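You operate a simulated robot arm through the tools that you are given. There is no shell and no other tool.

Carry out the task below with a simulated robot arm. There is one attempt and no reset: what you move stays moved.

Task
Knock out the purple and green trays into the brown bin.
Fine: Open the bin lid and knock each on the yellow bar till its spent cubes are out; stand both back in the red rack, shut the bin lid and leave the third tray.

The check looks at the end state, three seconds after you hand in, the way a careful person would. Anything else that was tipped, shoved, dropped, spilled or broken makes it a failure. A push-on lid holds only when it is set on centred and level and pressed home; a screw cap is set on level and turned clockwise until tight.

Robot
A 7-joint arm with a three-finger gripper, fixed in place. Base frame: the origin is at the foot of the arm, x ahead of it, y to its left, z up. Units: cm, degrees, N and s.
Its first joint turns from -166.0 to 166.0 degrees. Payload 2.69 kg.
Tool frame: the origin (TCP) lies between the finger pads and is the grasp point; the fingertips stand 3 cm ahead of it; z points along the fingers, y is the line along which they close. Largest opening 12.8 cm; the body of the gripper starts 11.7 cm behind the TCP.
Orientation is that of the tool frame in the base frame, as a unit quaternion [w, x, y, z]. With the fingers straight down and closing along the base's y, the tool's x points along the base's -x, its y along +y and its z along -z.

Tools
- The arm moves only by the tool arm_command. Its argument "targets" is a list of rows, each an object (a shift or turn left out is 0, a gripper value left out holds the last) with "xyz": the shift along the tool's x, y, z in cm, a list of three; "rotation": the turn, a rotation vector about the tool's x, y, z in rad, a list of three. In form: [{"xyz": [tx, ty, tz], "rotation": [rx, ry, rz]}, ...]. A call has 1 to 20 rows; each row is the pose to reach, as a shift and turn from the pose commanded when the call began, along the tool's axes at that moment. "grip" is the gripper command, from -1 (shut) to 1 (fully open), values between in proportion, set as the call begins (left out, the last holds). A row lasts 0.2 s, in which the tool goes at most 5 cm and 8.6 degrees; a call with a longer step from one row to the next is refused whole, and so is a gripper value outside its range. Where a pose cannot be reached the arm comes as near as it can. A force on the tool above 90 N (or 10 N above the force at the start of the call, whichever is more), or a blocked arm, ends the call early, and 0.2 s more pass. The fingers move at their own pace and stop on an object; they squeeze with about 21 N. The grip force told is the motor's: it shows also when the fingers shut on nothing. Time passes only in rows, and 0.2 s behind the last, so rows that repeat a pose let the fingers close. It gives the time, the measured TCP pose, the force on the tool (base axes), the opening and the grip force at its end, in the units of the frame above (readings bear some noise), with the torque about the TCP (base axes, N m) and any sound that the robot's microphone picked up.
- Cameras (640 x 400 px; columns grow to the right, rows downward): "scene" is fixed at [40.4, 63.87, 149.77]; the picture's right is [-0.77, -0.64, 0.00], its down [-0.41, 0.49, -0.77] and it looks along [0.49, -0.59, -0.64] (base axes); focal length 230 px, centre (320, 200). "wrist" rides on the gripper at [5.8, 5.4, -13.1] in the tool frame; the picture's right is [-0.68, 0.74, 0.00], its down [-0.62, -0.57, -0.55] and it looks along [-0.40, -0.37, 0.84] (tool axes); focal length 234 px, centre (320, 200). There is no depth. A picture from a camera that has moved, and an enlarged one, comes with that camera's place and axes in the base frame and with its lens. The place of the scene camera against the robot may be out by one fixed shift of up to 2.5 cm in any direction.
- capture(camera): a new picture of that camera. No time passes.
- move_column(by): slides the trunk up (or, below 0, down) by that many cm; the arm rides with it, the base frame stays. It gives what a move gives, with no picture.
- inspect(camera, box): a new picture of the part [left, top, right, bottom] of that camera's present view, enlarged. No time passes.
- finish_job(): hands the job in; it is judged then, once.

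Nothing tells you positions but the pictures and the camera data. Unless the task says otherwise, let go and move clear before handing in.

The tools are called after "Request:" as name(argument=value, ...) on one line, values as JSON. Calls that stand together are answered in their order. arm_command: Moves the arm, as the interface text tells. Its arguments: {"type":"object","properties":{"targets":{"type":"array"},"grip":{"type":"number"}},"required":["targets"]} The other tools are called the same way: move_column (by) slides the trunk up or down; capture (camera) takes a picture; inspect (camera, box) takes an enlarged picture of a part of a camera's view; finish_job () hands the job in.

At the start:

```text
time: 0.0
tool_pos: [47.45, 29.86, 134.99]
tool_rot: [0.0, 0.0, 1.0, 0.0]
contact_force: [0.2, 0.5, -0.3]
wrist_torque: [0.0, -0.02, 0.0]
width: 12.81
gripper_force: 0.0
trunk travel left (down, up): [-17.5, 17.5]
```

scene: 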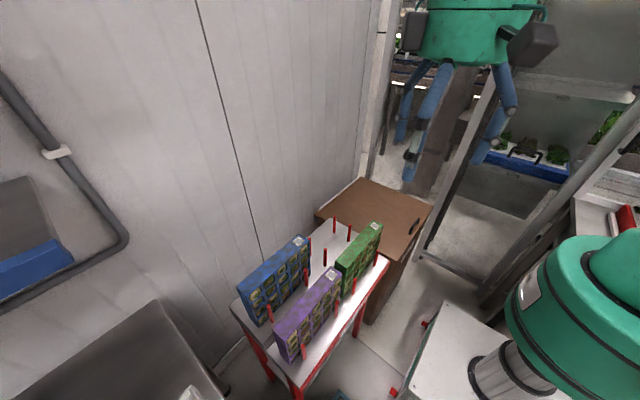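
wrist: 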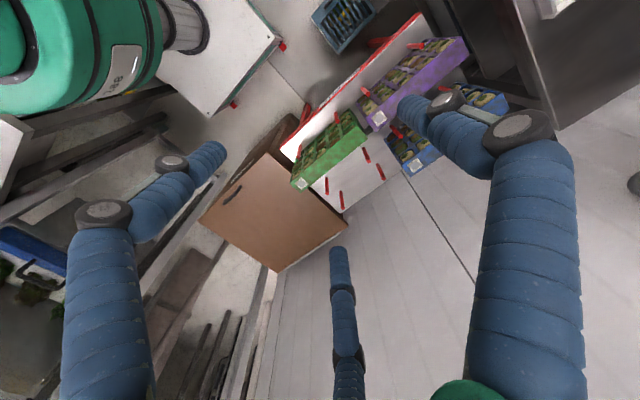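

I see three trays (blue, purple, green) standing on a white/red rack, and a brown bin with a lid next to it. I will first look closer with both cameras.

Request:
inspect(camera="scene", box=[220, 160, 460, 310])

Request:
inspect(camera="scene", box=[220, 250, 460, 400])

Request:
inspect(camera="wrist", box=[180, 0, 500, 200])

Request:
inspect(camera="wrist", box=[180, 90, 420, 290])

```text
2.67 times, centred on (340, 235) of scene
camera zoom: at [40.4, 63.87, 149.77], right [-0.77, -0.64, 0.0], down [-0.41, 0.49, -0.77], along [0.49, -0.59, -0.64], focal length 612 px, centre (267, 107)
```

zoom: 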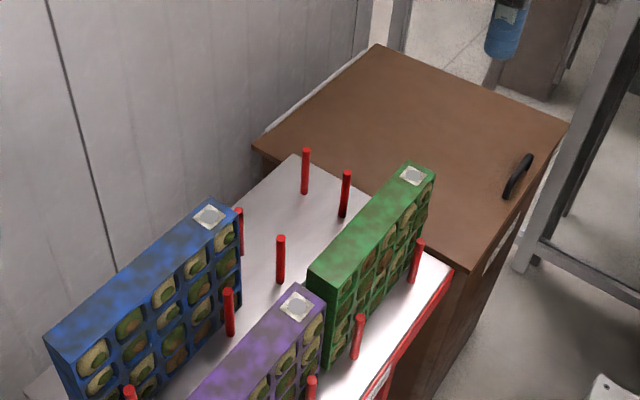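

```text
2.67 times, centred on (340, 325) of scene
camera zoom: at [40.4, 63.87, 149.77], right [-0.77, -0.64, 0.0], down [-0.41, 0.49, -0.77], along [0.49, -0.59, -0.64], focal length 612 px, centre (267, -133)
```

zoom: 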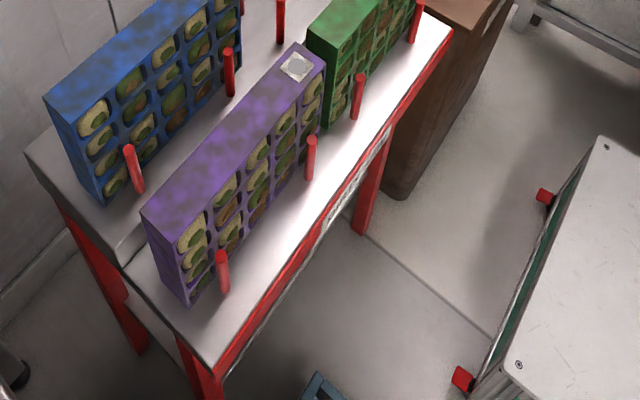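

```text
2.00 times, centred on (340, 100) of wrist
camera zoom: at [41.58, 35.27, 148.16], right [0.68, 0.74, 0.0], down [0.62, -0.57, 0.55], along [0.4, -0.37, -0.84], focal length 468 px, centre (280, 400)
```

zoom: 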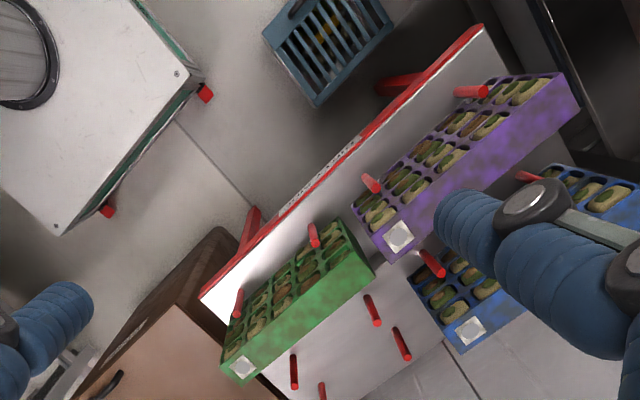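

```text
2.00 times, centred on (300, 190) of wrist
camera zoom: at [41.58, 35.27, 148.16], right [0.68, 0.74, 0.0], down [0.62, -0.57, 0.55], along [0.4, -0.37, -0.84], focal length 468 px, centre (360, 220)
```

zoom: 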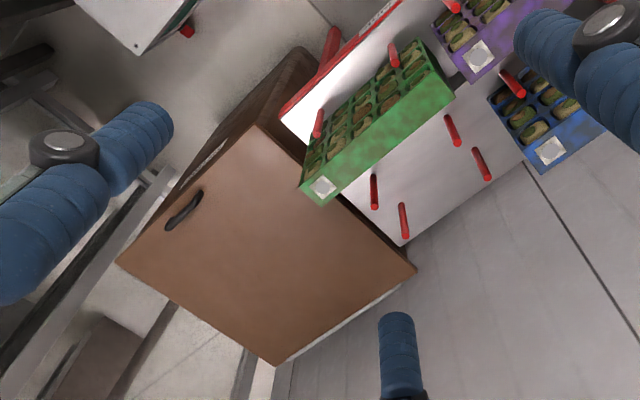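

The lid of the brown bin appears to lie about x 52–97, y −47..1, z≈69 with its handle at the near edge, and the trays stand on the rack at y≈5–60. I need better triangulation, so I move the wrist camera around at height to get more views.

Request:
arm_command(targets=[{"xyz": [0, -5, 0]}, {"xyz": [0, -10, 0]}, {"xyz": [0, -15, 0]}, {"xyz": [0, -20, 0]}, {"xyz": [0, -25, 0]}, {"xyz": [0, -30, 0]}, {"xyz": [0, -30, 0]}])

Request:
capture(camera="wrist")

Request:
capture(camera="scene")

```text
time: 1.6
tool_pos: [47.4, -0.15, 134.94]
tool_rot: [0.0, 0.0, 1.0, 0.001]
contact_force: [0.4, -0.7, -0.1]
wrist_torque: [0.04, -0.03, 0.01]
width: 12.82
gripper_force: 0.1
trunk travel left (down, up): [-17.5, 17.5]
```

```text
taken
camera wrist: at [41.51, 5.13, 148.07], right [0.68, 0.74, 0.0], down [0.62, -0.57, 0.55], along [0.4, -0.37, -0.84], focal length 234 px, centre (320, 200)
```

wrist: 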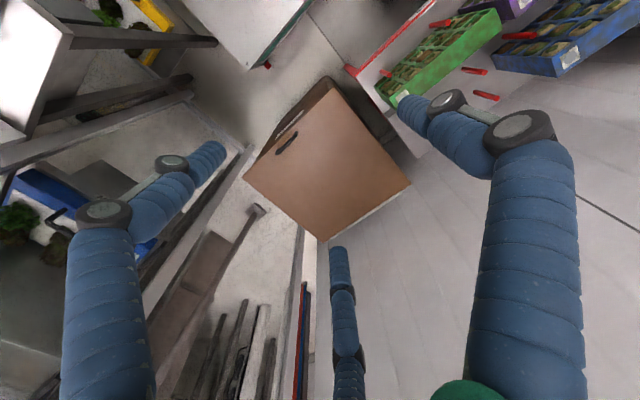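

```text
taken
```

scene: 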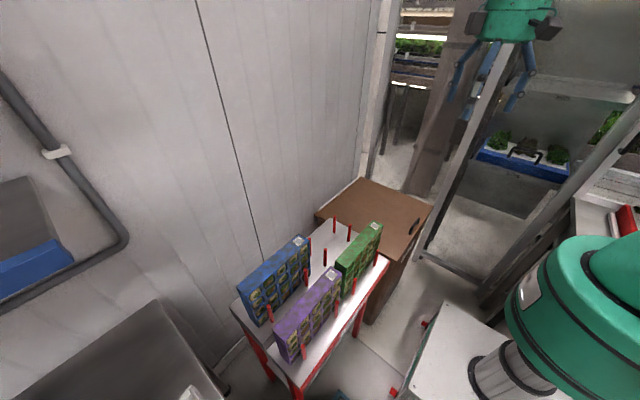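

The bin is well visible now. I zoom in on the lid and the rack from this second viewpoint.

Request:
inspect(camera="wrist", box=[230, 60, 430, 260])

Request:
inspect(camera="wrist", box=[340, 0, 600, 120])

Request:
inspect(camera="scene", box=[300, 160, 460, 260])

Request:
inspect(camera="scene", box=[300, 220, 460, 340])

```text
2.00 times, centred on (330, 160) of wrist
camera zoom: at [41.51, 5.13, 148.07], right [0.68, 0.74, 0.0], down [0.62, -0.57, 0.55], along [0.4, -0.37, -0.84], focal length 468 px, centre (300, 280)
```

zoom: 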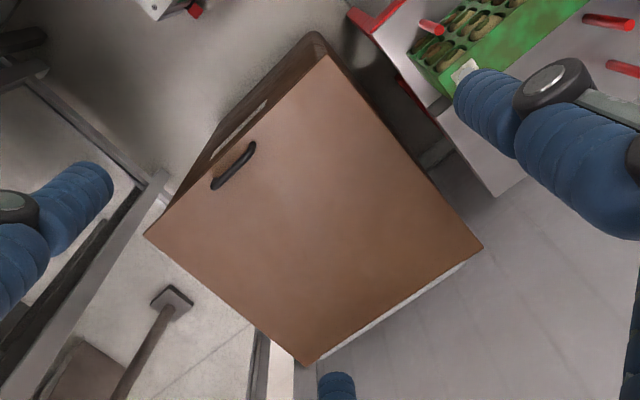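

```text
2.46 times, centred on (470, 60) of wrist
camera zoom: at [41.51, 5.13, 148.07], right [0.68, 0.74, 0.0], down [0.62, -0.57, 0.55], along [0.4, -0.37, -0.84], focal length 576 px, centre (-49, 545)
```

zoom: 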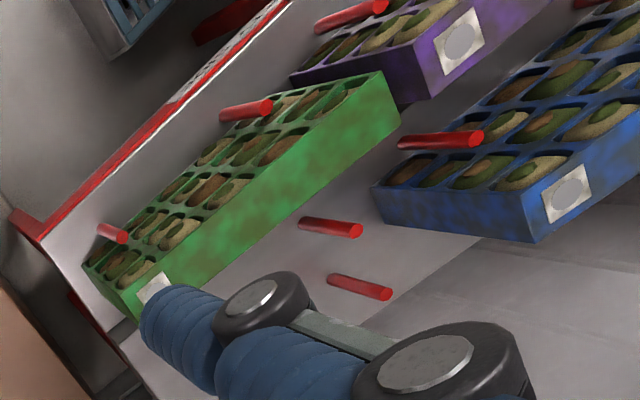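

```text
4.00 times, centred on (380, 210) of scene
camera zoom: at [40.4, 63.87, 149.77], right [-0.77, -0.64, 0.0], down [-0.41, 0.49, -0.77], along [0.49, -0.59, -0.64], focal length 918 px, centre (80, 160)
```

zoom: 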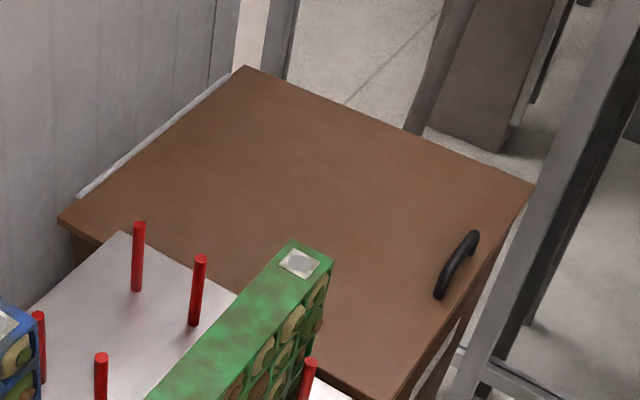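

```text
3.33 times, centred on (380, 280) of scene
camera zoom: at [40.4, 63.87, 149.77], right [-0.77, -0.64, 0.0], down [-0.41, 0.49, -0.77], along [0.49, -0.59, -0.64], focal length 765 px, centre (120, -67)
```

zoom: 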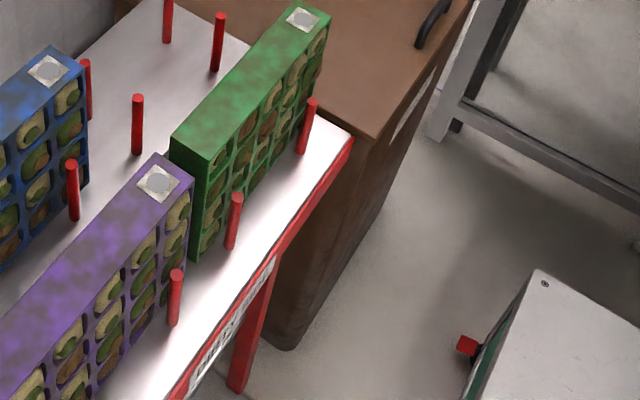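

The lid plane is at z≈70.5 (x 52–96, y −43.5..1) with white hinge at the back and the handle centred near (53, −21, 72.5). I'll descend to look at the handle closely.

Request:
arm_command(targets=[{"xyz": [0.2, -1.4, 4.5]}, {"xyz": [0.5, -2.8, 9]}, {"xyz": [0.7, -4.2, 13.5]}, {"xyz": [1, -5.6, 18]}, {"xyz": [1.2, -7, 22.5]}, {"xyz": [1.4, -8.4, 27]}, {"xyz": [1.7, -9.8, 31.5]}, {"xyz": [1.9, -11.2, 36]}, {"xyz": [2.2, -12.6, 40.5]}, {"xyz": [2.4, -14, 45]}, {"xyz": [2.4, -14, 45]}])

Request:
capture(camera="wrist")

Request:
capture(camera="scene")

```text
time: 4.0
tool_pos: [45.16, -14.19, 89.9]
tool_rot: [0.0, 0.001, 1.0, 0.0]
contact_force: [-0.5, -1.3, 0.2]
wrist_torque: [0.07, 0.05, -0.04]
width: 12.8
gripper_force: 0.1
trunk travel left (down, up): [-17.5, 17.5]
```

```text
taken
camera wrist: at [39.21, -8.86, 103.12], right [0.68, 0.74, 0.0], down [0.62, -0.57, 0.55], along [0.4, -0.37, -0.84], focal length 234 px, centre (320, 200)
```

wrist: 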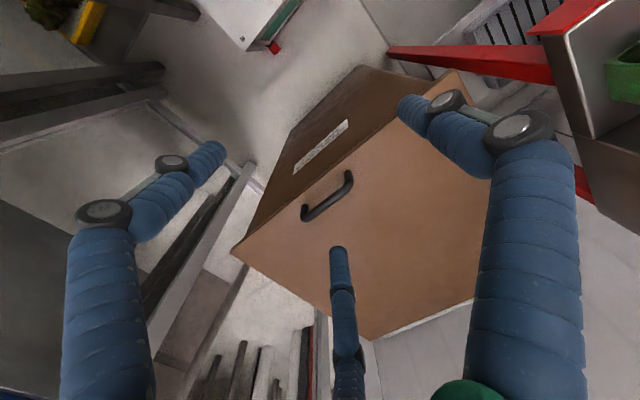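

```text
taken
```

scene: 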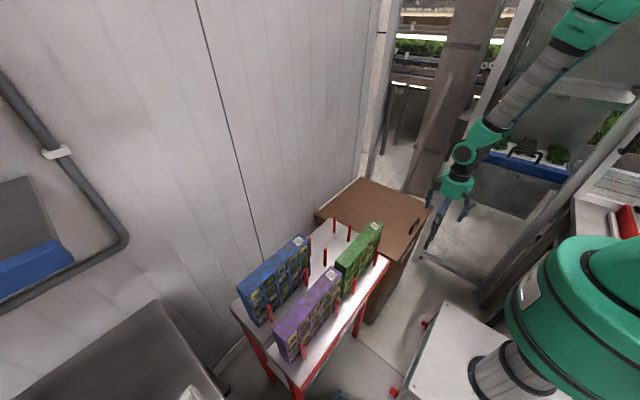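

The handle is a black bow handle with its length along y, near the front edge; the bin front carries a label. I'll zoom in on the handle and also test how the fingers look when closed.

Request:
inspect(camera="wrist", box=[240, 100, 440, 260])

Request:
arm_command(targets=[{"xyz": [0, 0, 0]}, {"xyz": [0, 0, 0]}, {"xyz": [0, 0, 0]}], grip=-1)

Request:
capture(camera="wrist")

Request:
inspect(camera="scene", box=[380, 120, 540, 260])

```text
2.50 times, centred on (340, 180) of wrist
camera zoom: at [39.21, -8.86, 103.12], right [0.68, 0.74, 0.0], down [0.62, -0.57, 0.55], along [0.4, -0.37, -0.84], focal length 585 px, centre (270, 250)
```

zoom: 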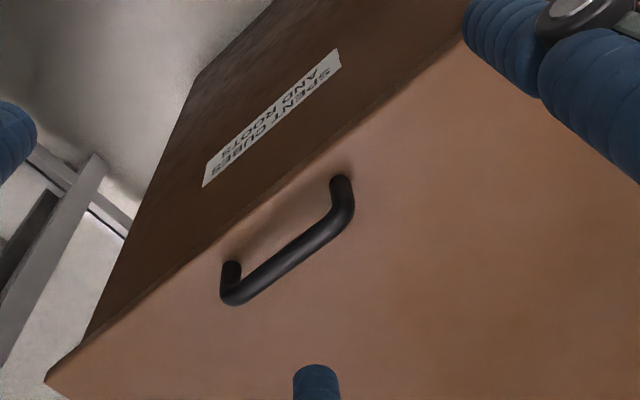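

```text
time: 4.8
tool_pos: [44.98, -14.1, 90.03]
tool_rot: [-0.001, 0.0, 1.0, 0.0]
contact_force: [0.3, -0.7, 0.2]
wrist_torque: [0.03, 0.01, -0.01]
width: 0.2
gripper_force: 21.1
trunk travel left (down, up): [-17.5, 17.5]
```

```text
taken
camera wrist: at [39.16, -8.8, 103.19], right [0.68, 0.74, 0.0], down [0.62, -0.57, 0.55], along [0.4, -0.37, -0.84], focal length 234 px, centre (320, 200)
```

wrist: 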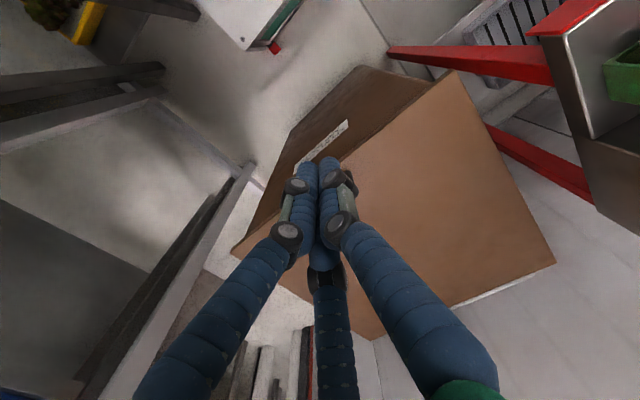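

```text
2.86 times, centred on (460, 190) of scene
camera zoom: at [40.4, 63.87, 149.77], right [-0.77, -0.64, 0.0], down [-0.41, 0.49, -0.77], along [0.49, -0.59, -0.64], focal length 656 px, centre (-80, 229)
```

zoom: 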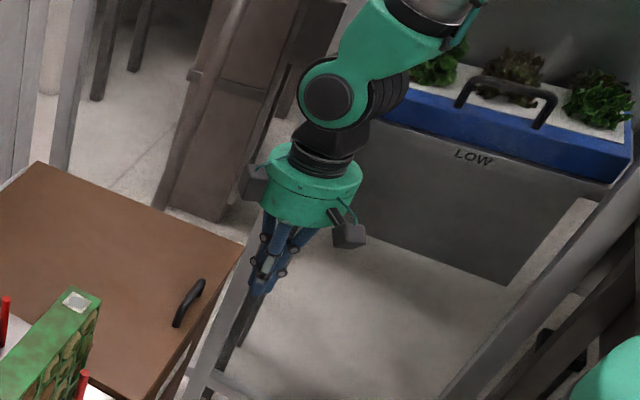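

The gripper closes fine; the bin front reads "SPENT CUBES AND ROOTS", and the handle bar is at about (54, −26..−17, 74), roughly 3.5 cm over the lid. Next I look at the trays from closer, moving toward the rack at a safe height.

Request:
arm_command(targets=[{"xyz": [0.5, 2, -4]}, {"xyz": [1, 5, -8]}, {"xyz": [1.5, 8, -12]}, {"xyz": [2, 11, -16]}, {"xyz": [2.5, 14, -20]}, {"xyz": [3, 18, -22]}, {"xyz": [4, 22, -23]}, {"xyz": [5, 26, -24]}, {"xyz": [6, 30, -25]}, {"xyz": [7, 34, -25]}, {"xyz": [8, 38, -25]}, {"xyz": [8, 42, -25]}, {"xyz": [8, 42, -25]}])

Request:
capture(camera="wrist")

```text
refused: row 2 steps farther than a row can; nothing moved
```

```text
taken
camera wrist: at [39.16, -8.8, 103.19], right [0.68, 0.74, 0.0], down [0.62, -0.57, 0.55], along [0.4, -0.37, -0.84], focal length 234 px, centre (320, 200)
```

wrist: 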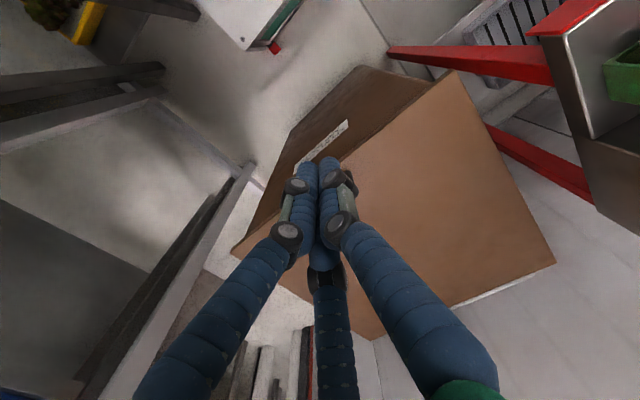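

The step was too long; I resend the same path with shorter steps.

Request:
arm_command(targets=[{"xyz": [0.5, 0, -4.5]}, {"xyz": [1, 0, -9]}, {"xyz": [1.5, 1, -13.5]}, {"xyz": [2, 3, -17.5]}, {"xyz": [2.5, 6.5, -20.5]}, {"xyz": [3, 11, -22]}, {"xyz": [3.6, 15.6, -23]}, {"xyz": [4.3, 20.2, -24]}, {"xyz": [5, 25, -24.5]}, {"xyz": [6, 29.5, -25]}, {"xyz": [7, 34, -25]}, {"xyz": [8, 38, -25]}, {"xyz": [8, 42, -25]}, {"xyz": [8, 42, -25]}])

Request:
capture(camera="wrist")

```text
time: 7.8
tool_pos: [37.23, 28.0, 114.87]
tool_rot: [0.0, 0.001, 1.0, 0.0]
contact_force: [0.5, 0.2, -0.1]
wrist_torque: [-0.07, 0.03, -0.02]
width: 0.23
gripper_force: 20.8
trunk travel left (down, up): [-17.5, 17.5]
```

```text
taken
camera wrist: at [31.3, 33.33, 128.04], right [0.68, 0.74, 0.0], down [0.62, -0.57, 0.55], along [0.4, -0.37, -0.84], focal length 234 px, centre (320, 200)
```

wrist: 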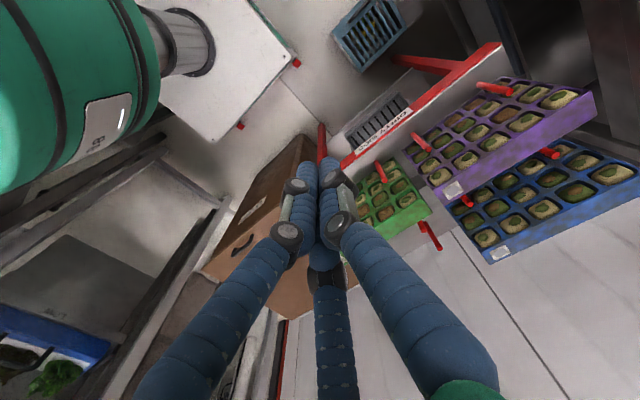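

From here the open faces of the trays are visible toward the robot. I zoom in for cell layout and posts.

Request:
inspect(camera="wrist", box=[320, 30, 640, 270])

Request:
inspect(camera="wrist", box=[400, 60, 600, 190])

Request:
inspect(camera="wrist", box=[320, 100, 480, 260])

```text
1.67 times, centred on (480, 150) of wrist
camera zoom: at [31.3, 33.33, 128.04], right [0.68, 0.74, 0.0], down [0.62, -0.57, 0.55], along [0.4, -0.37, -0.84], focal length 390 px, centre (53, 283)
```

zoom: 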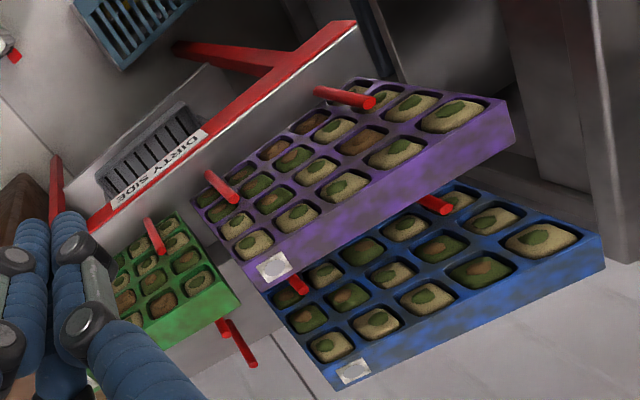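

```text
3.08 times, centred on (500, 125) of wrist
camera zoom: at [31.3, 33.33, 128.04], right [0.68, 0.74, 0.0], down [0.62, -0.57, 0.55], along [0.4, -0.37, -0.84], focal length 720 px, centre (-234, 431)
```

zoom: 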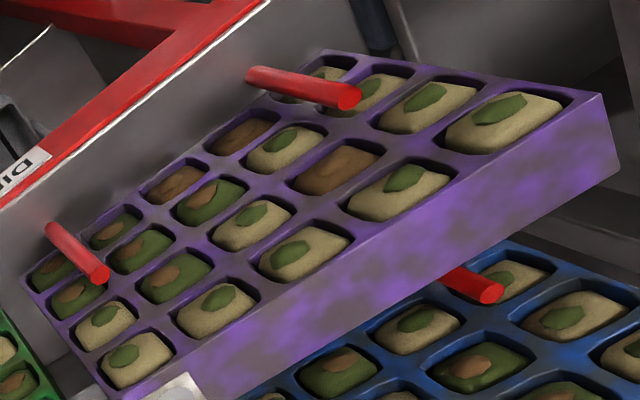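

```text
2.50 times, centred on (400, 180) of wrist
camera zoom: at [31.3, 33.33, 128.04], right [0.68, 0.74, 0.0], down [0.62, -0.57, 0.55], along [0.4, -0.37, -0.84], focal length 585 px, centre (120, 250)
```

zoom: 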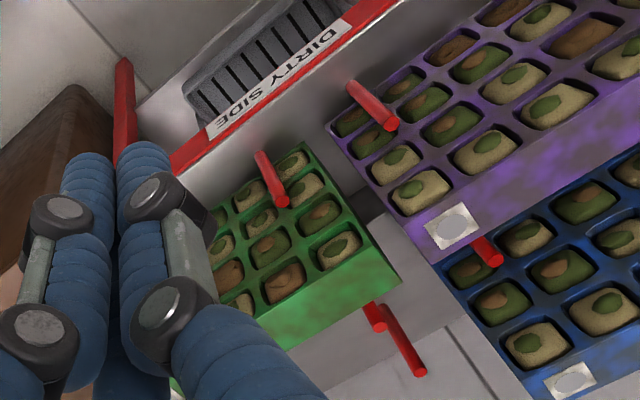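

The rack's front rail reads "DIRTY SIDE"; the trays have 4 rows × 5 columns of cubes opening toward the robot (−x). I now turn the tool −90° about its axis (so the fingers close along x, as I need for gripping a tray) and view the trays from the bin side.

Request:
arm_command(targets=[{"xyz": [-0.5, -2, -0.5], "rotation": [0, 0, -0.1428]}, {"xyz": [-1, -4, -1], "rotation": [0, 0, -0.2856]}, {"xyz": [-1.5, -6, -1.5], "rotation": [0, 0, -0.4284]}, {"xyz": [-2, -8, -2], "rotation": [0, 0, -0.5712]}, {"xyz": [-2.5, -10, -2.5], "rotation": [0, 0, -0.714]}, {"xyz": [-3, -12, -3], "rotation": [0, 0, -0.8568]}, {"xyz": [-3.5, -14, -3], "rotation": [0, 0, -0.9996]}, {"xyz": [-4, -16, -3], "rotation": [0, 0, -1.1424]}, {"xyz": [-4.5, -18, -3], "rotation": [0, 0, -1.2852]}, {"xyz": [-5, -18, -3], "rotation": [0, 0, -1.428]}, {"xyz": [-5, -18, -3], "rotation": [0, 0, -1.5708]}, {"xyz": [-5, -18, -3], "rotation": [0, 0, -1.5708]}], grip=1)

Request:
capture(camera="wrist")

```text
time: 10.4
tool_pos: [41.99, 9.94, 117.89]
tool_rot: [0.0, 0.707, -0.707, 0.0]
contact_force: [-0.1, 0.2, 0.6]
wrist_torque: [0.02, -0.02, 0.03]
width: 12.81
gripper_force: 0.0
trunk travel left (down, up): [-17.5, 17.5]
```

```text
taken
camera wrist: at [36.63, 4.06, 131.16], right [-0.74, 0.68, 0.0], down [0.57, 0.62, 0.55], along [0.37, 0.4, -0.84], focal length 234 px, centre (320, 200)
```

wrist: 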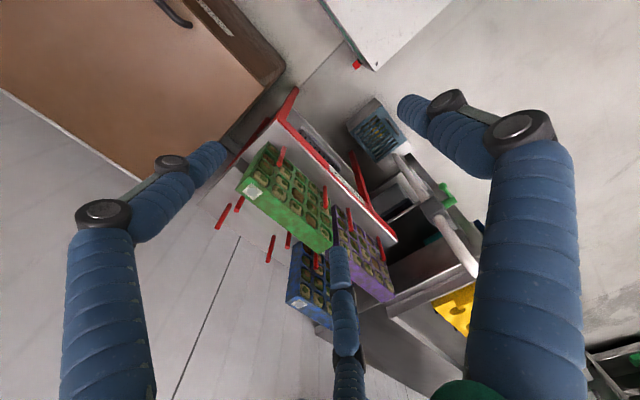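

Now I see a yellow object at the lower middle right too; I zoom in on it and on the trays.

Request:
inspect(camera="wrist", box=[380, 160, 540, 360])

Request:
inspect(camera="wrist", box=[200, 120, 420, 320])

Request:
inspect(camera="wrist", box=[220, 130, 360, 260])

```text
2.00 times, centred on (460, 260) of wrist
camera zoom: at [36.63, 4.06, 131.16], right [-0.74, 0.68, 0.0], down [0.57, 0.62, 0.55], along [0.37, 0.4, -0.84], focal length 468 px, centre (40, 80)
```

zoom: 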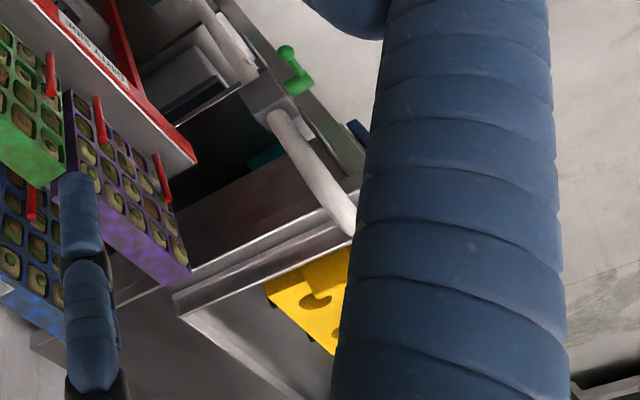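

```text
2.00 times, centred on (310, 220) of wrist
camera zoom: at [36.63, 4.06, 131.16], right [-0.74, 0.68, 0.0], down [0.57, 0.62, 0.55], along [0.37, 0.4, -0.84], focal length 468 px, centre (340, 160)
```

zoom: 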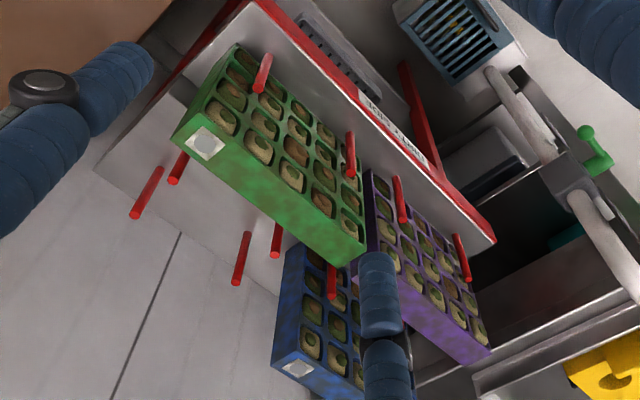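

```text
3.08 times, centred on (290, 195) of wrist
camera zoom: at [36.63, 4.06, 131.16], right [-0.74, 0.68, 0.0], down [0.57, 0.62, 0.55], along [0.37, 0.4, -0.84], focal length 720 px, centre (412, 215)
```

zoom: 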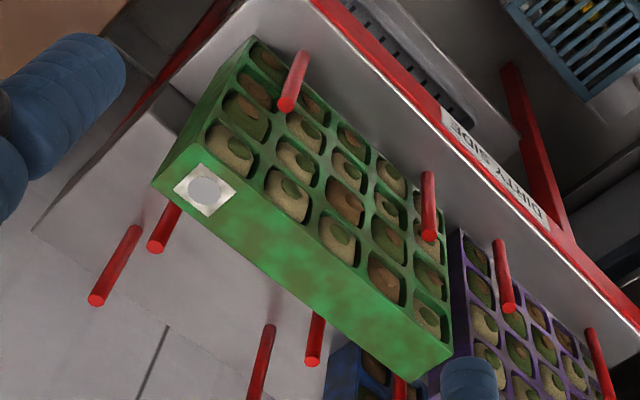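

The yellow sheet in the sink is not the bar, so the bar is most likely inside the bin. I shift 12 cm toward −y for a stereo pair of the trays.

Request:
arm_command(targets=[{"xyz": [4, 0, 0]}, {"xyz": [8, 0, 0]}, {"xyz": [12, 0, 0]}, {"xyz": [12, 0, 0]}, {"xyz": [12, 0, 0]}])

Request:
inspect(camera="wrist", box=[220, 130, 420, 255])

Request:
inspect(camera="wrist", box=[230, 170, 390, 270])

Request:
capture(camera="wrist")

```text
time: 11.6
tool_pos: [42.11, -2.1, 118.08]
tool_rot: [-0.001, 0.708, -0.706, 0.0]
contact_force: [-0.1, 0.4, 0.6]
wrist_torque: [-0.05, -0.02, 0.02]
width: 12.81
gripper_force: 0.1
trunk travel left (down, up): [-17.5, 17.5]
```

```text
3.20 times, centred on (320, 192) of wrist
camera zoom: at [36.71, -8.0, 131.17], right [-0.74, 0.68, 0.0], down [0.57, 0.62, 0.55], along [0.37, 0.4, -0.84], focal length 749 px, centre (320, 224)
```

zoom: 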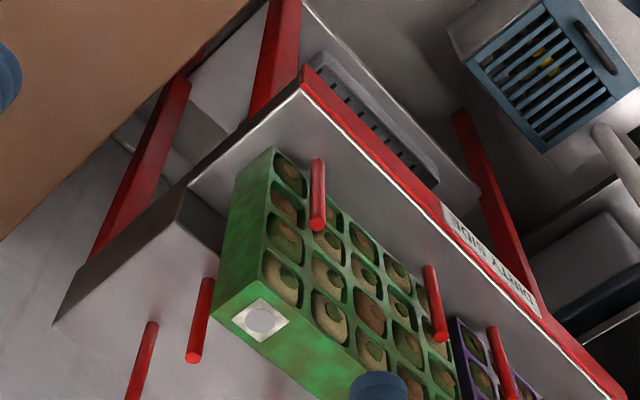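

```text
4.00 times, centred on (310, 220) of wrist
camera zoom: at [36.71, -8.0, 131.17], right [-0.74, 0.68, 0.0], down [0.57, 0.62, 0.55], along [0.37, 0.4, -0.84], focal length 937 px, centre (360, 120)
```

zoom: 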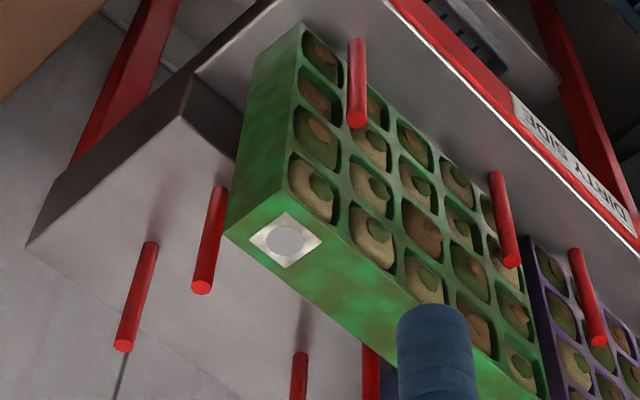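

```text
taken
camera wrist: at [36.71, -8.0, 131.17], right [-0.74, 0.68, 0.0], down [0.57, 0.62, 0.55], along [0.37, 0.4, -0.84], focal length 234 px, centre (320, 200)
```

wrist: 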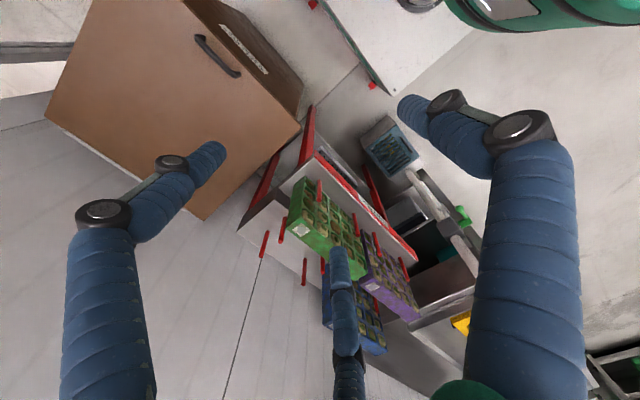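

The green tray is about x 57.9–61.9, y 9.7–31.2, top z≈95; purple is the next one at y≈34–56; blue stands on the higher back shelf. Now I'll check that the arm can reach the pose needed at the end of the lid opening: I return to closing-along-y and go to the raised far pose in free air.

Request:
arm_command(targets=[{"xyz": [1.73, -1.64, -0.18], "rotation": [0, 0, 0.1428]}, {"xyz": [3.46, -3.28, -0.36], "rotation": [0, 0, 0.2856]}, {"xyz": [5.19, -4.92, -0.54], "rotation": [0, 0, 0.4284]}, {"xyz": [6.92, -6.56, -0.72], "rotation": [0, 0, 0.5712]}, {"xyz": [8.65, -8.2, -0.9], "rotation": [0, 0, 0.714]}, {"xyz": [10.38, -9.84, -1.08], "rotation": [0, 0, 0.8568]}, {"xyz": [12.11, -11.48, -1.26], "rotation": [0, 0, 0.9996]}, {"xyz": [13.84, -13.12, -1.44], "rotation": [0, 0, 1.1424]}, {"xyz": [15.57, -14.76, -1.62], "rotation": [0, 0, 1.2852]}, {"xyz": [17.3, -16.4, -1.8], "rotation": [0, 0, 1.428]}, {"xyz": [19, -18, -2], "rotation": [0, 0, 1.5708]}, {"xyz": [19, -18, -2], "rotation": [0, 0, 1.5708]}], grip=-1)

```text
time: 14.2
tool_pos: [59.98, -21.2, 119.99]
tool_rot: [0.001, 0.001, 1.0, -0.001]
contact_force: [0.4, 0.1, -0.5]
wrist_torque: [0.05, 0.03, -0.01]
width: 0.22
gripper_force: 20.5
trunk travel left (down, up): [-17.5, 17.5]
```

Arm at (60, −21, 120). Now the reach test forward to about (97, −21, 117) with the tool pitched 15° forward.

Request:
arm_command(targets=[{"xyz": [-4.6, 0, 0.4], "rotation": [0, -0.033, 0]}, {"xyz": [-9.2, 0, 0.8], "rotation": [0, -0.066, 0]}, {"xyz": [-13.8, 0, 1.2], "rotation": [0, -0.099, 0]}, {"xyz": [-18.4, 0, 1.6], "rotation": [0, -0.132, 0]}, {"xyz": [-23, 0, 2], "rotation": [0, -0.165, 0]}, {"xyz": [-27.6, 0, 2.4], "rotation": [0, -0.198, 0]}, {"xyz": [-32.2, 0, 2.8], "rotation": [0, -0.23, 0]}, {"xyz": [-36.8, 0, 3], "rotation": [0, -0.262, 0]}, {"xyz": [-36.8, 0, 3], "rotation": [0, -0.262, 0]}])

Request:
capture(camera="wrist")

Request:
capture(camera="scene")

```text
time: 16.2
tool_pos: [96.95, -21.13, 116.88]
tool_rot: [0.131, 0.001, 0.991, 0.0]
contact_force: [0.6, 0.0, -0.7]
wrist_torque: [0.0, 0.0, 0.0]
width: 0.24
gripper_force: 20.7
trunk travel left (down, up): [-17.5, 17.5]
```

```text
taken
camera wrist: at [87.94, -15.73, 128.14], right [0.65, 0.74, 0.18], down [0.45, -0.57, 0.69], along [0.61, -0.37, -0.7], focal length 234 px, centre (320, 200)
```

wrist: 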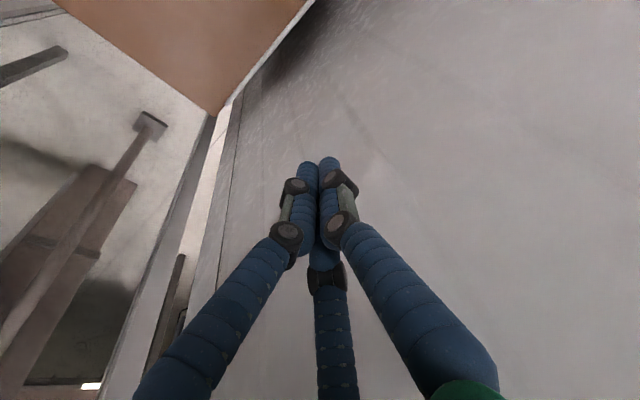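

```text
taken
```

scene: 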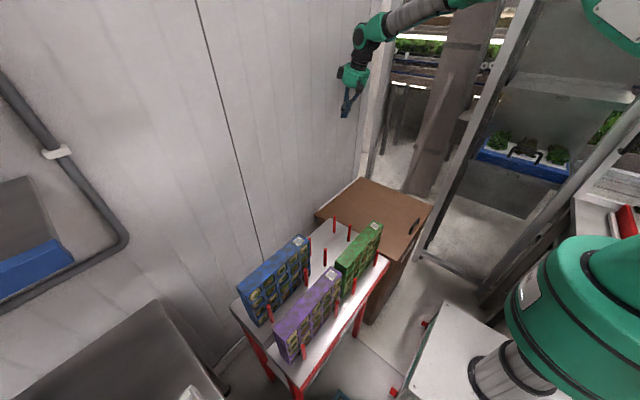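

The arm reaches the far pose easily, so the whole lid arc is feasible. I go back to a staging pose in front of the handle with the tool pitched to 20° below horizontal, gripper closed.

Request:
arm_command(targets=[{"xyz": [4.34, -0.03, 1.57], "rotation": [0, -0.0686, 0]}, {"xyz": [8.68, -0.06, 3.14], "rotation": [0, -0.1371, 0]}, {"xyz": [13.02, -0.09, 4.71], "rotation": [0, -0.2057, 0]}, {"xyz": [17.36, -0.11, 6.28], "rotation": [0, -0.2743, 0]}, {"xyz": [21.7, -0.14, 7.86], "rotation": [0, -0.3429, 0]}, {"xyz": [26.04, -0.17, 9.43], "rotation": [0, -0.4114, 0]}, {"xyz": [30.4, -0.2, 11], "rotation": [0, -0.48, 0]}, {"xyz": [34.74, -0.23, 12.57], "rotation": [0, -0.5486, 0]}, {"xyz": [39.1, -0.26, 14.14], "rotation": [0, -0.6171, 0]}, {"xyz": [43.4, -0.28, 15.7], "rotation": [0, -0.6857, 0]}, {"xyz": [47.8, -0.31, 17.28], "rotation": [0, -0.7543, 0]}, {"xyz": [52.1, -0.34, 18.86], "rotation": [0, -0.8229, 0]}, {"xyz": [56.5, -0.37, 20.43], "rotation": [0, -0.8914, 0]}, {"xyz": [60.8, -0.4, 22], "rotation": [0, -0.96, 0]}, {"xyz": [60.8, -0.4, 22], "rotation": [0, -0.96, 0]}])

Request:
capture(camera="wrist")

Request:
capture(camera="scene")

```text
time: 19.4
tool_pos: [46.82, -26.86, 84.95]
tool_rot: [0.562, 0.01, 0.827, 0.031]
contact_force: [0.5, -1.2, -1.0]
wrist_torque: [0.06, -0.02, 0.06]
width: 0.23
gripper_force: 20.6
out of reach, approached as far as the arm can: row 12, 13, 14, 15
trunk travel left (down, up): [-17.5, 17.5]
```

```text
taken
camera wrist: at [32.46, -21.8, 84.8], right [0.23, 0.7, 0.67], down [-0.27, -0.62, 0.74], along [0.93, -0.36, 0.05], focal length 234 px, centre (320, 200)
```

wrist: 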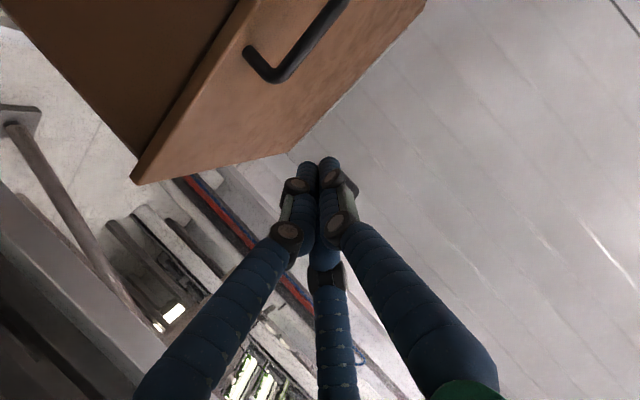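

```text
taken
```

scene: 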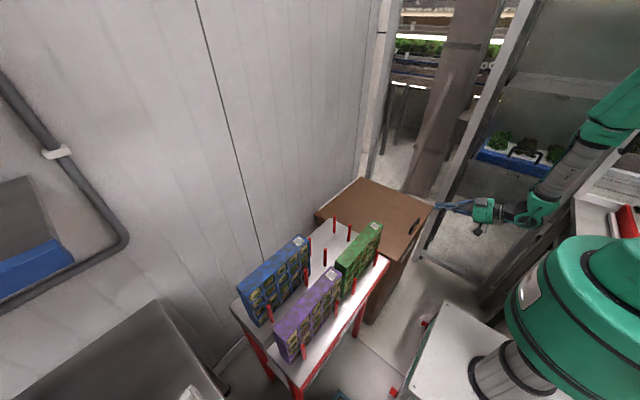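

The 20° pitch close to the base is out of reach (arm too folded). I'll raise the trunk 12 cm to give the arm more room and use a steeper pitch of about 35–40°.

Request:
move_column(by=12)

```text
time: 20.9
tool_pos: [46.81, -26.76, 96.99]
tool_rot: [0.562, 0.009, 0.826, 0.031]
contact_force: [0.5, -0.1, -0.5]
wrist_torque: [0.0, 0.01, 0.01]
width: 0.22
gripper_force: 20.7
trunk travel left (down, up): [-29.5, 5.5]
```

I send a zero shift to see which pose is the current commanded reference.

Request:
arm_command(targets=[{"xyz": [0, 0, 0]}, {"xyz": [0, 0, 0]}, {"xyz": [0, 0, 0]}])

```text
time: 21.7
tool_pos: [46.9, -26.85, 96.99]
tool_rot: [0.562, 0.009, 0.827, 0.03]
contact_force: [0.0, 0.1, 0.0]
wrist_torque: [-0.01, 0.03, 0.01]
width: 0.23
gripper_force: 20.7
trunk travel left (down, up): [-29.5, 5.5]
```

The reference resets to the measured pose. I now re-level the tool to pitch 40° and go to a staging point in front of and above the handle.

Request:
arm_command(targets=[{"xyz": [3.2, 1.34, 0.75], "rotation": [0.012, 0.08, -0.01]}, {"xyz": [6.4, 2.68, 1.5], "rotation": [0.024, 0.16, -0.021]}, {"xyz": [9.6, 4.0, 2.25], "rotation": [0.035, 0.24, -0.031]}, {"xyz": [12.8, 5.35, 3.0], "rotation": [0.047, 0.321, -0.042]}, {"xyz": [12.8, 5.35, 3.0], "rotation": [0.047, 0.321, -0.042]}])

Request:
capture(camera="wrist")

```text
time: 22.9
tool_pos: [47.34, -23.92, 87.22]
tool_rot: [0.413, 0.005, 0.911, 0.025]
contact_force: [-0.5, -0.7, -0.4]
wrist_torque: [-0.01, 0.03, -0.05]
width: 0.22
gripper_force: 21.3
out of reach, approached as far as the arm can: row 1, 2, 3, 4, 5
trunk travel left (down, up): [-29.5, 5.5]
```

```text
taken
camera wrist: at [33.55, -18.93, 91.71], right [0.44, 0.72, 0.54], down [0.0, -0.61, 0.8], along [0.9, -0.35, -0.26], focal length 234 px, centre (320, 200)
```

wrist: 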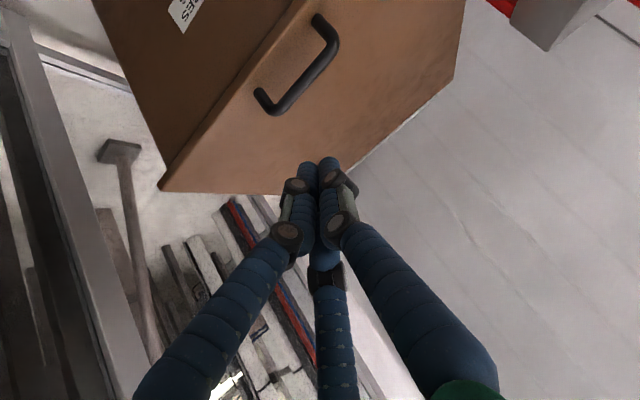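

Both attempts stop too high, so the arm needs a lower shoulder. I'll lift the tool clear, straighten it, then lower the trunk.

Request:
arm_command(targets=[{"xyz": [-3.7, 0, -3.3], "rotation": [0.01, -0.005, -0.008]}, {"xyz": [-7.4, 0.5, -6.6], "rotation": [0.02, -0.01, -0.015]}, {"xyz": [-11.1, 1, -9.9], "rotation": [0.03, -0.015, -0.023]}, {"xyz": [-14.8, 1.5, -13.1], "rotation": [0.041, -0.021, -0.03]}, {"xyz": [-14.8, 2, -13.1], "rotation": [0.041, -0.021, -0.03]}, {"xyz": [-14.8, 2.4, -13.1], "rotation": [0.041, -0.021, -0.03]}])

Request:
move_column(by=-24)

```text
time: 24.3
tool_pos: [47.28, -22.32, 107.17]
tool_rot: [0.424, 0.0, 0.906, 0.001]
contact_force: [0.3, -0.8, -0.3]
wrist_torque: [0.03, 0.01, 0.02]
width: 0.22
gripper_force: 21.0
trunk travel left (down, up): [-29.5, 5.5]
```

```text
time: 26.8
tool_pos: [47.14, -22.28, 83.06]
tool_rot: [0.423, 0.0, 0.906, 0.0]
contact_force: [0.4, 0.4, -0.1]
wrist_torque: [-0.01, -0.03, 0.0]
width: 0.23
gripper_force: 21.5
trunk travel left (down, up): [-5.5, 29.5]
```

Good: now exactly at pitch 40° in front of the handle. I take close looks at the handle from here.

Request:
inspect(camera="wrist", box=[180, 0, 420, 150])

Request:
capture(camera="wrist")

Request:
inspect(camera="scene", box=[370, 160, 530, 260])

```text
2.67 times, centred on (300, 75) of wrist
camera zoom: at [33.4, -16.94, 87.13], right [0.43, 0.74, 0.52], down [-0.03, -0.57, 0.82], along [0.9, -0.37, -0.23], focal length 624 px, centre (373, 533)
```

zoom: 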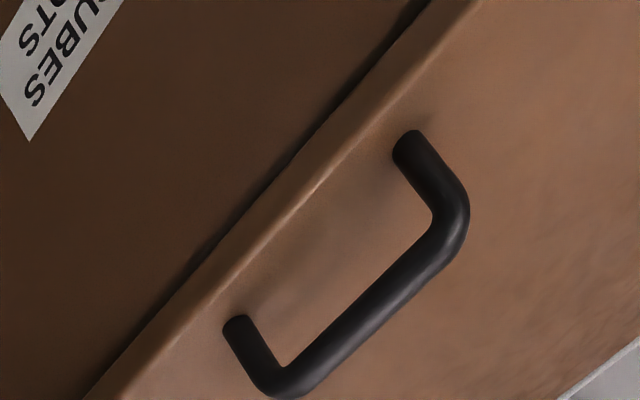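

```text
taken
camera wrist: at [33.4, -16.94, 87.13], right [0.43, 0.74, 0.52], down [-0.03, -0.57, 0.82], along [0.9, -0.37, -0.23], focal length 234 px, centre (320, 200)
```

wrist: 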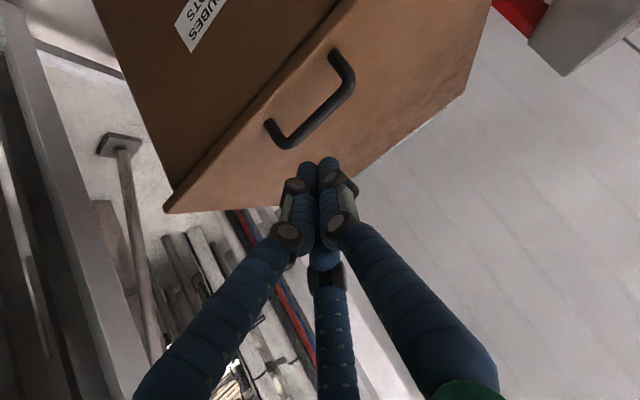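

```text
4.00 times, centred on (450, 210) of scene
camera zoom: at [40.4, 63.87, 149.77], right [-0.77, -0.64, 0.0], down [-0.41, 0.49, -0.77], along [0.49, -0.59, -0.64], focal length 918 px, centre (-200, 160)
```

zoom: 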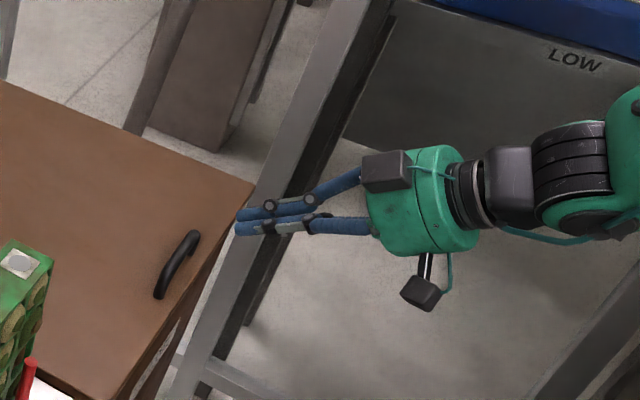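

Triangulating both close views: handle bar centre at (53.5, −20.7, 75.2), feet at y −25.2 and −16.4, lid top z≈71.8. I move to a pre-insert pose right in line under the bar and check.

Request:
arm_command(targets=[{"xyz": [1.75, 0.8, 1.73]}, {"xyz": [3.5, 1.6, 3.46]}, {"xyz": [3.5, 1.6, 3.46]}])

Request:
capture(camera="wrist")

```text
time: 27.6
tool_pos: [47.64, -20.77, 78.18]
tool_rot: [0.424, -0.001, 0.906, 0.001]
contact_force: [-0.7, 0.9, -0.4]
wrist_torque: [0.06, -0.01, 0.0]
width: 0.2
gripper_force: 21.5
trunk travel left (down, up): [-5.5, 29.5]
```

```text
taken
camera wrist: at [33.85, -15.38, 82.16], right [0.43, 0.74, 0.52], down [-0.03, -0.57, 0.82], along [0.9, -0.37, -0.23], focal length 234 px, centre (320, 200)
```

wrist: 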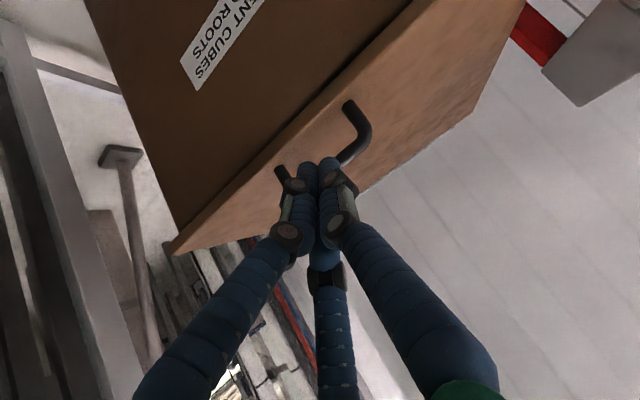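

The finger bundle is in line with the handle gap. I insert slowly along the tool axis while watching the force.

Request:
arm_command(targets=[{"xyz": [0, 0, 0.8]}, {"xyz": [0, 0, 1.6]}, {"xyz": [0, 0, 2.4]}, {"xyz": [0, 0, 3.0]}, {"xyz": [0, 0, 3.0]}])

Request:
inspect(camera="scene", box=[370, 160, 530, 260])

Request:
inspect(camera="wrist", box=[240, 80, 400, 220])

```text
time: 28.8
tool_pos: [49.87, -20.73, 76.32]
tool_rot: [0.423, 0.001, 0.906, -0.001]
contact_force: [-0.3, 1.1, 0.5]
wrist_torque: [0.01, 0.04, 0.01]
width: 0.24
gripper_force: 21.4
trunk travel left (down, up): [-5.5, 29.5]
```

```text
4.00 times, centred on (450, 210) of scene
camera zoom: at [40.4, 63.87, 149.77], right [-0.77, -0.64, 0.0], down [-0.41, 0.49, -0.77], along [0.49, -0.59, -0.64], focal length 918 px, centre (-200, 160)
```

zoom: 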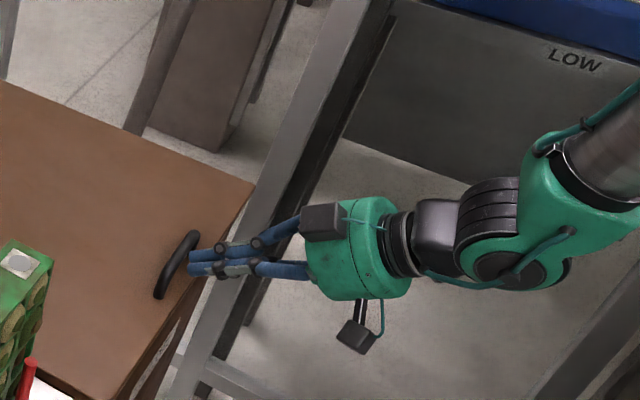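

```text
2.86 times, centred on (320, 150) of wrist
camera zoom: at [36.13, -15.3, 80.25], right [0.43, 0.74, 0.52], down [-0.03, -0.57, 0.82], along [0.9, -0.37, -0.23], focal length 669 px, centre (320, 343)
```

zoom: 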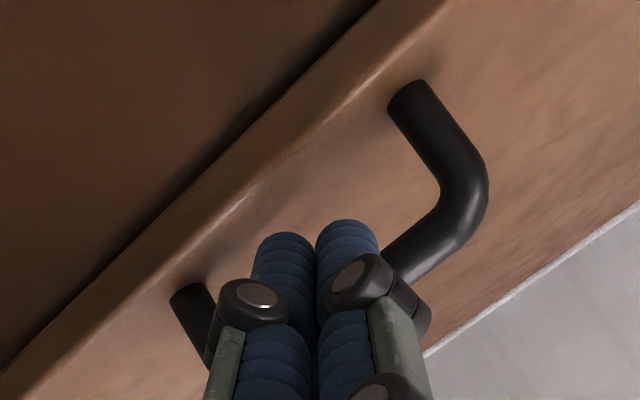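

No contact so far and the tips are heading under the bar. I insert 2 cm more.

Request:
arm_command(targets=[{"xyz": [0, 0, 0.7]}, {"xyz": [0, 0, 1.4]}, {"xyz": [0, 0, 2.0]}, {"xyz": [0, 0, 2.0]}])

Request:
inspect(camera="wrist", box=[240, 80, 400, 220])

Request:
inspect(camera="scene", box=[370, 160, 530, 260])

```text
time: 29.3
tool_pos: [50.12, -20.58, 76.04]
tool_rot: [0.425, 0.0, 0.905, 0.0]
contact_force: [-66.4, 7.0, 62.6]
wrist_torque: [-0.45, -1.56, -0.01]
width: 0.2
gripper_force: 21.4
trunk travel left (down, up): [-5.5, 29.5]
stopped in row 2: the force on the tool passed its limit at 109 N (the readings are from after the stop); the commanded pose is now the measured one
```

```text
2.86 times, centred on (320, 150) of wrist
camera zoom: at [36.31, -15.27, 80.02], right [0.43, 0.74, 0.52], down [-0.03, -0.57, 0.82], along [0.9, -0.37, -0.22], focal length 669 px, centre (320, 343)
```

zoom: 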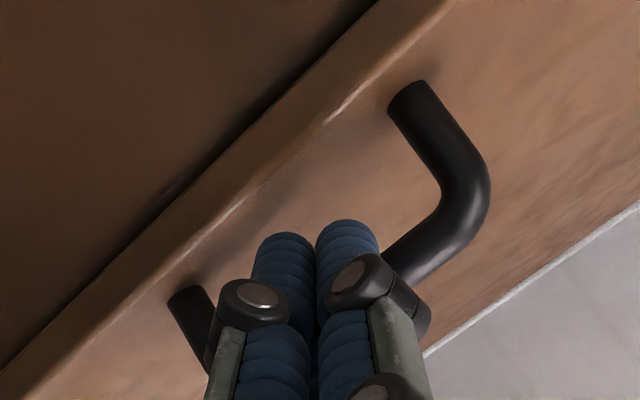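

```text
4.00 times, centred on (450, 210) of scene
camera zoom: at [40.4, 63.87, 149.77], right [-0.77, -0.64, 0.0], down [-0.41, 0.49, -0.77], along [0.49, -0.59, -0.64], focal length 918 px, centre (-200, 160)
```

zoom: 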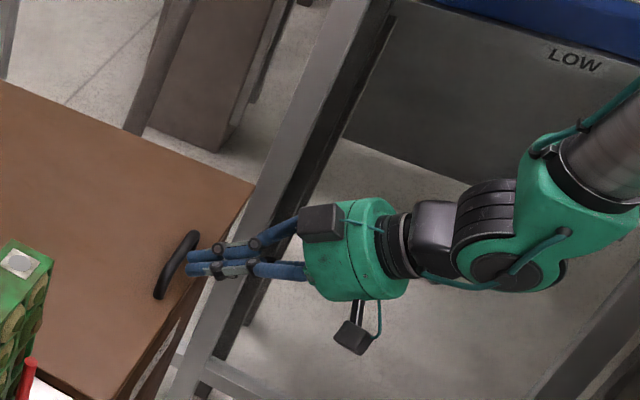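

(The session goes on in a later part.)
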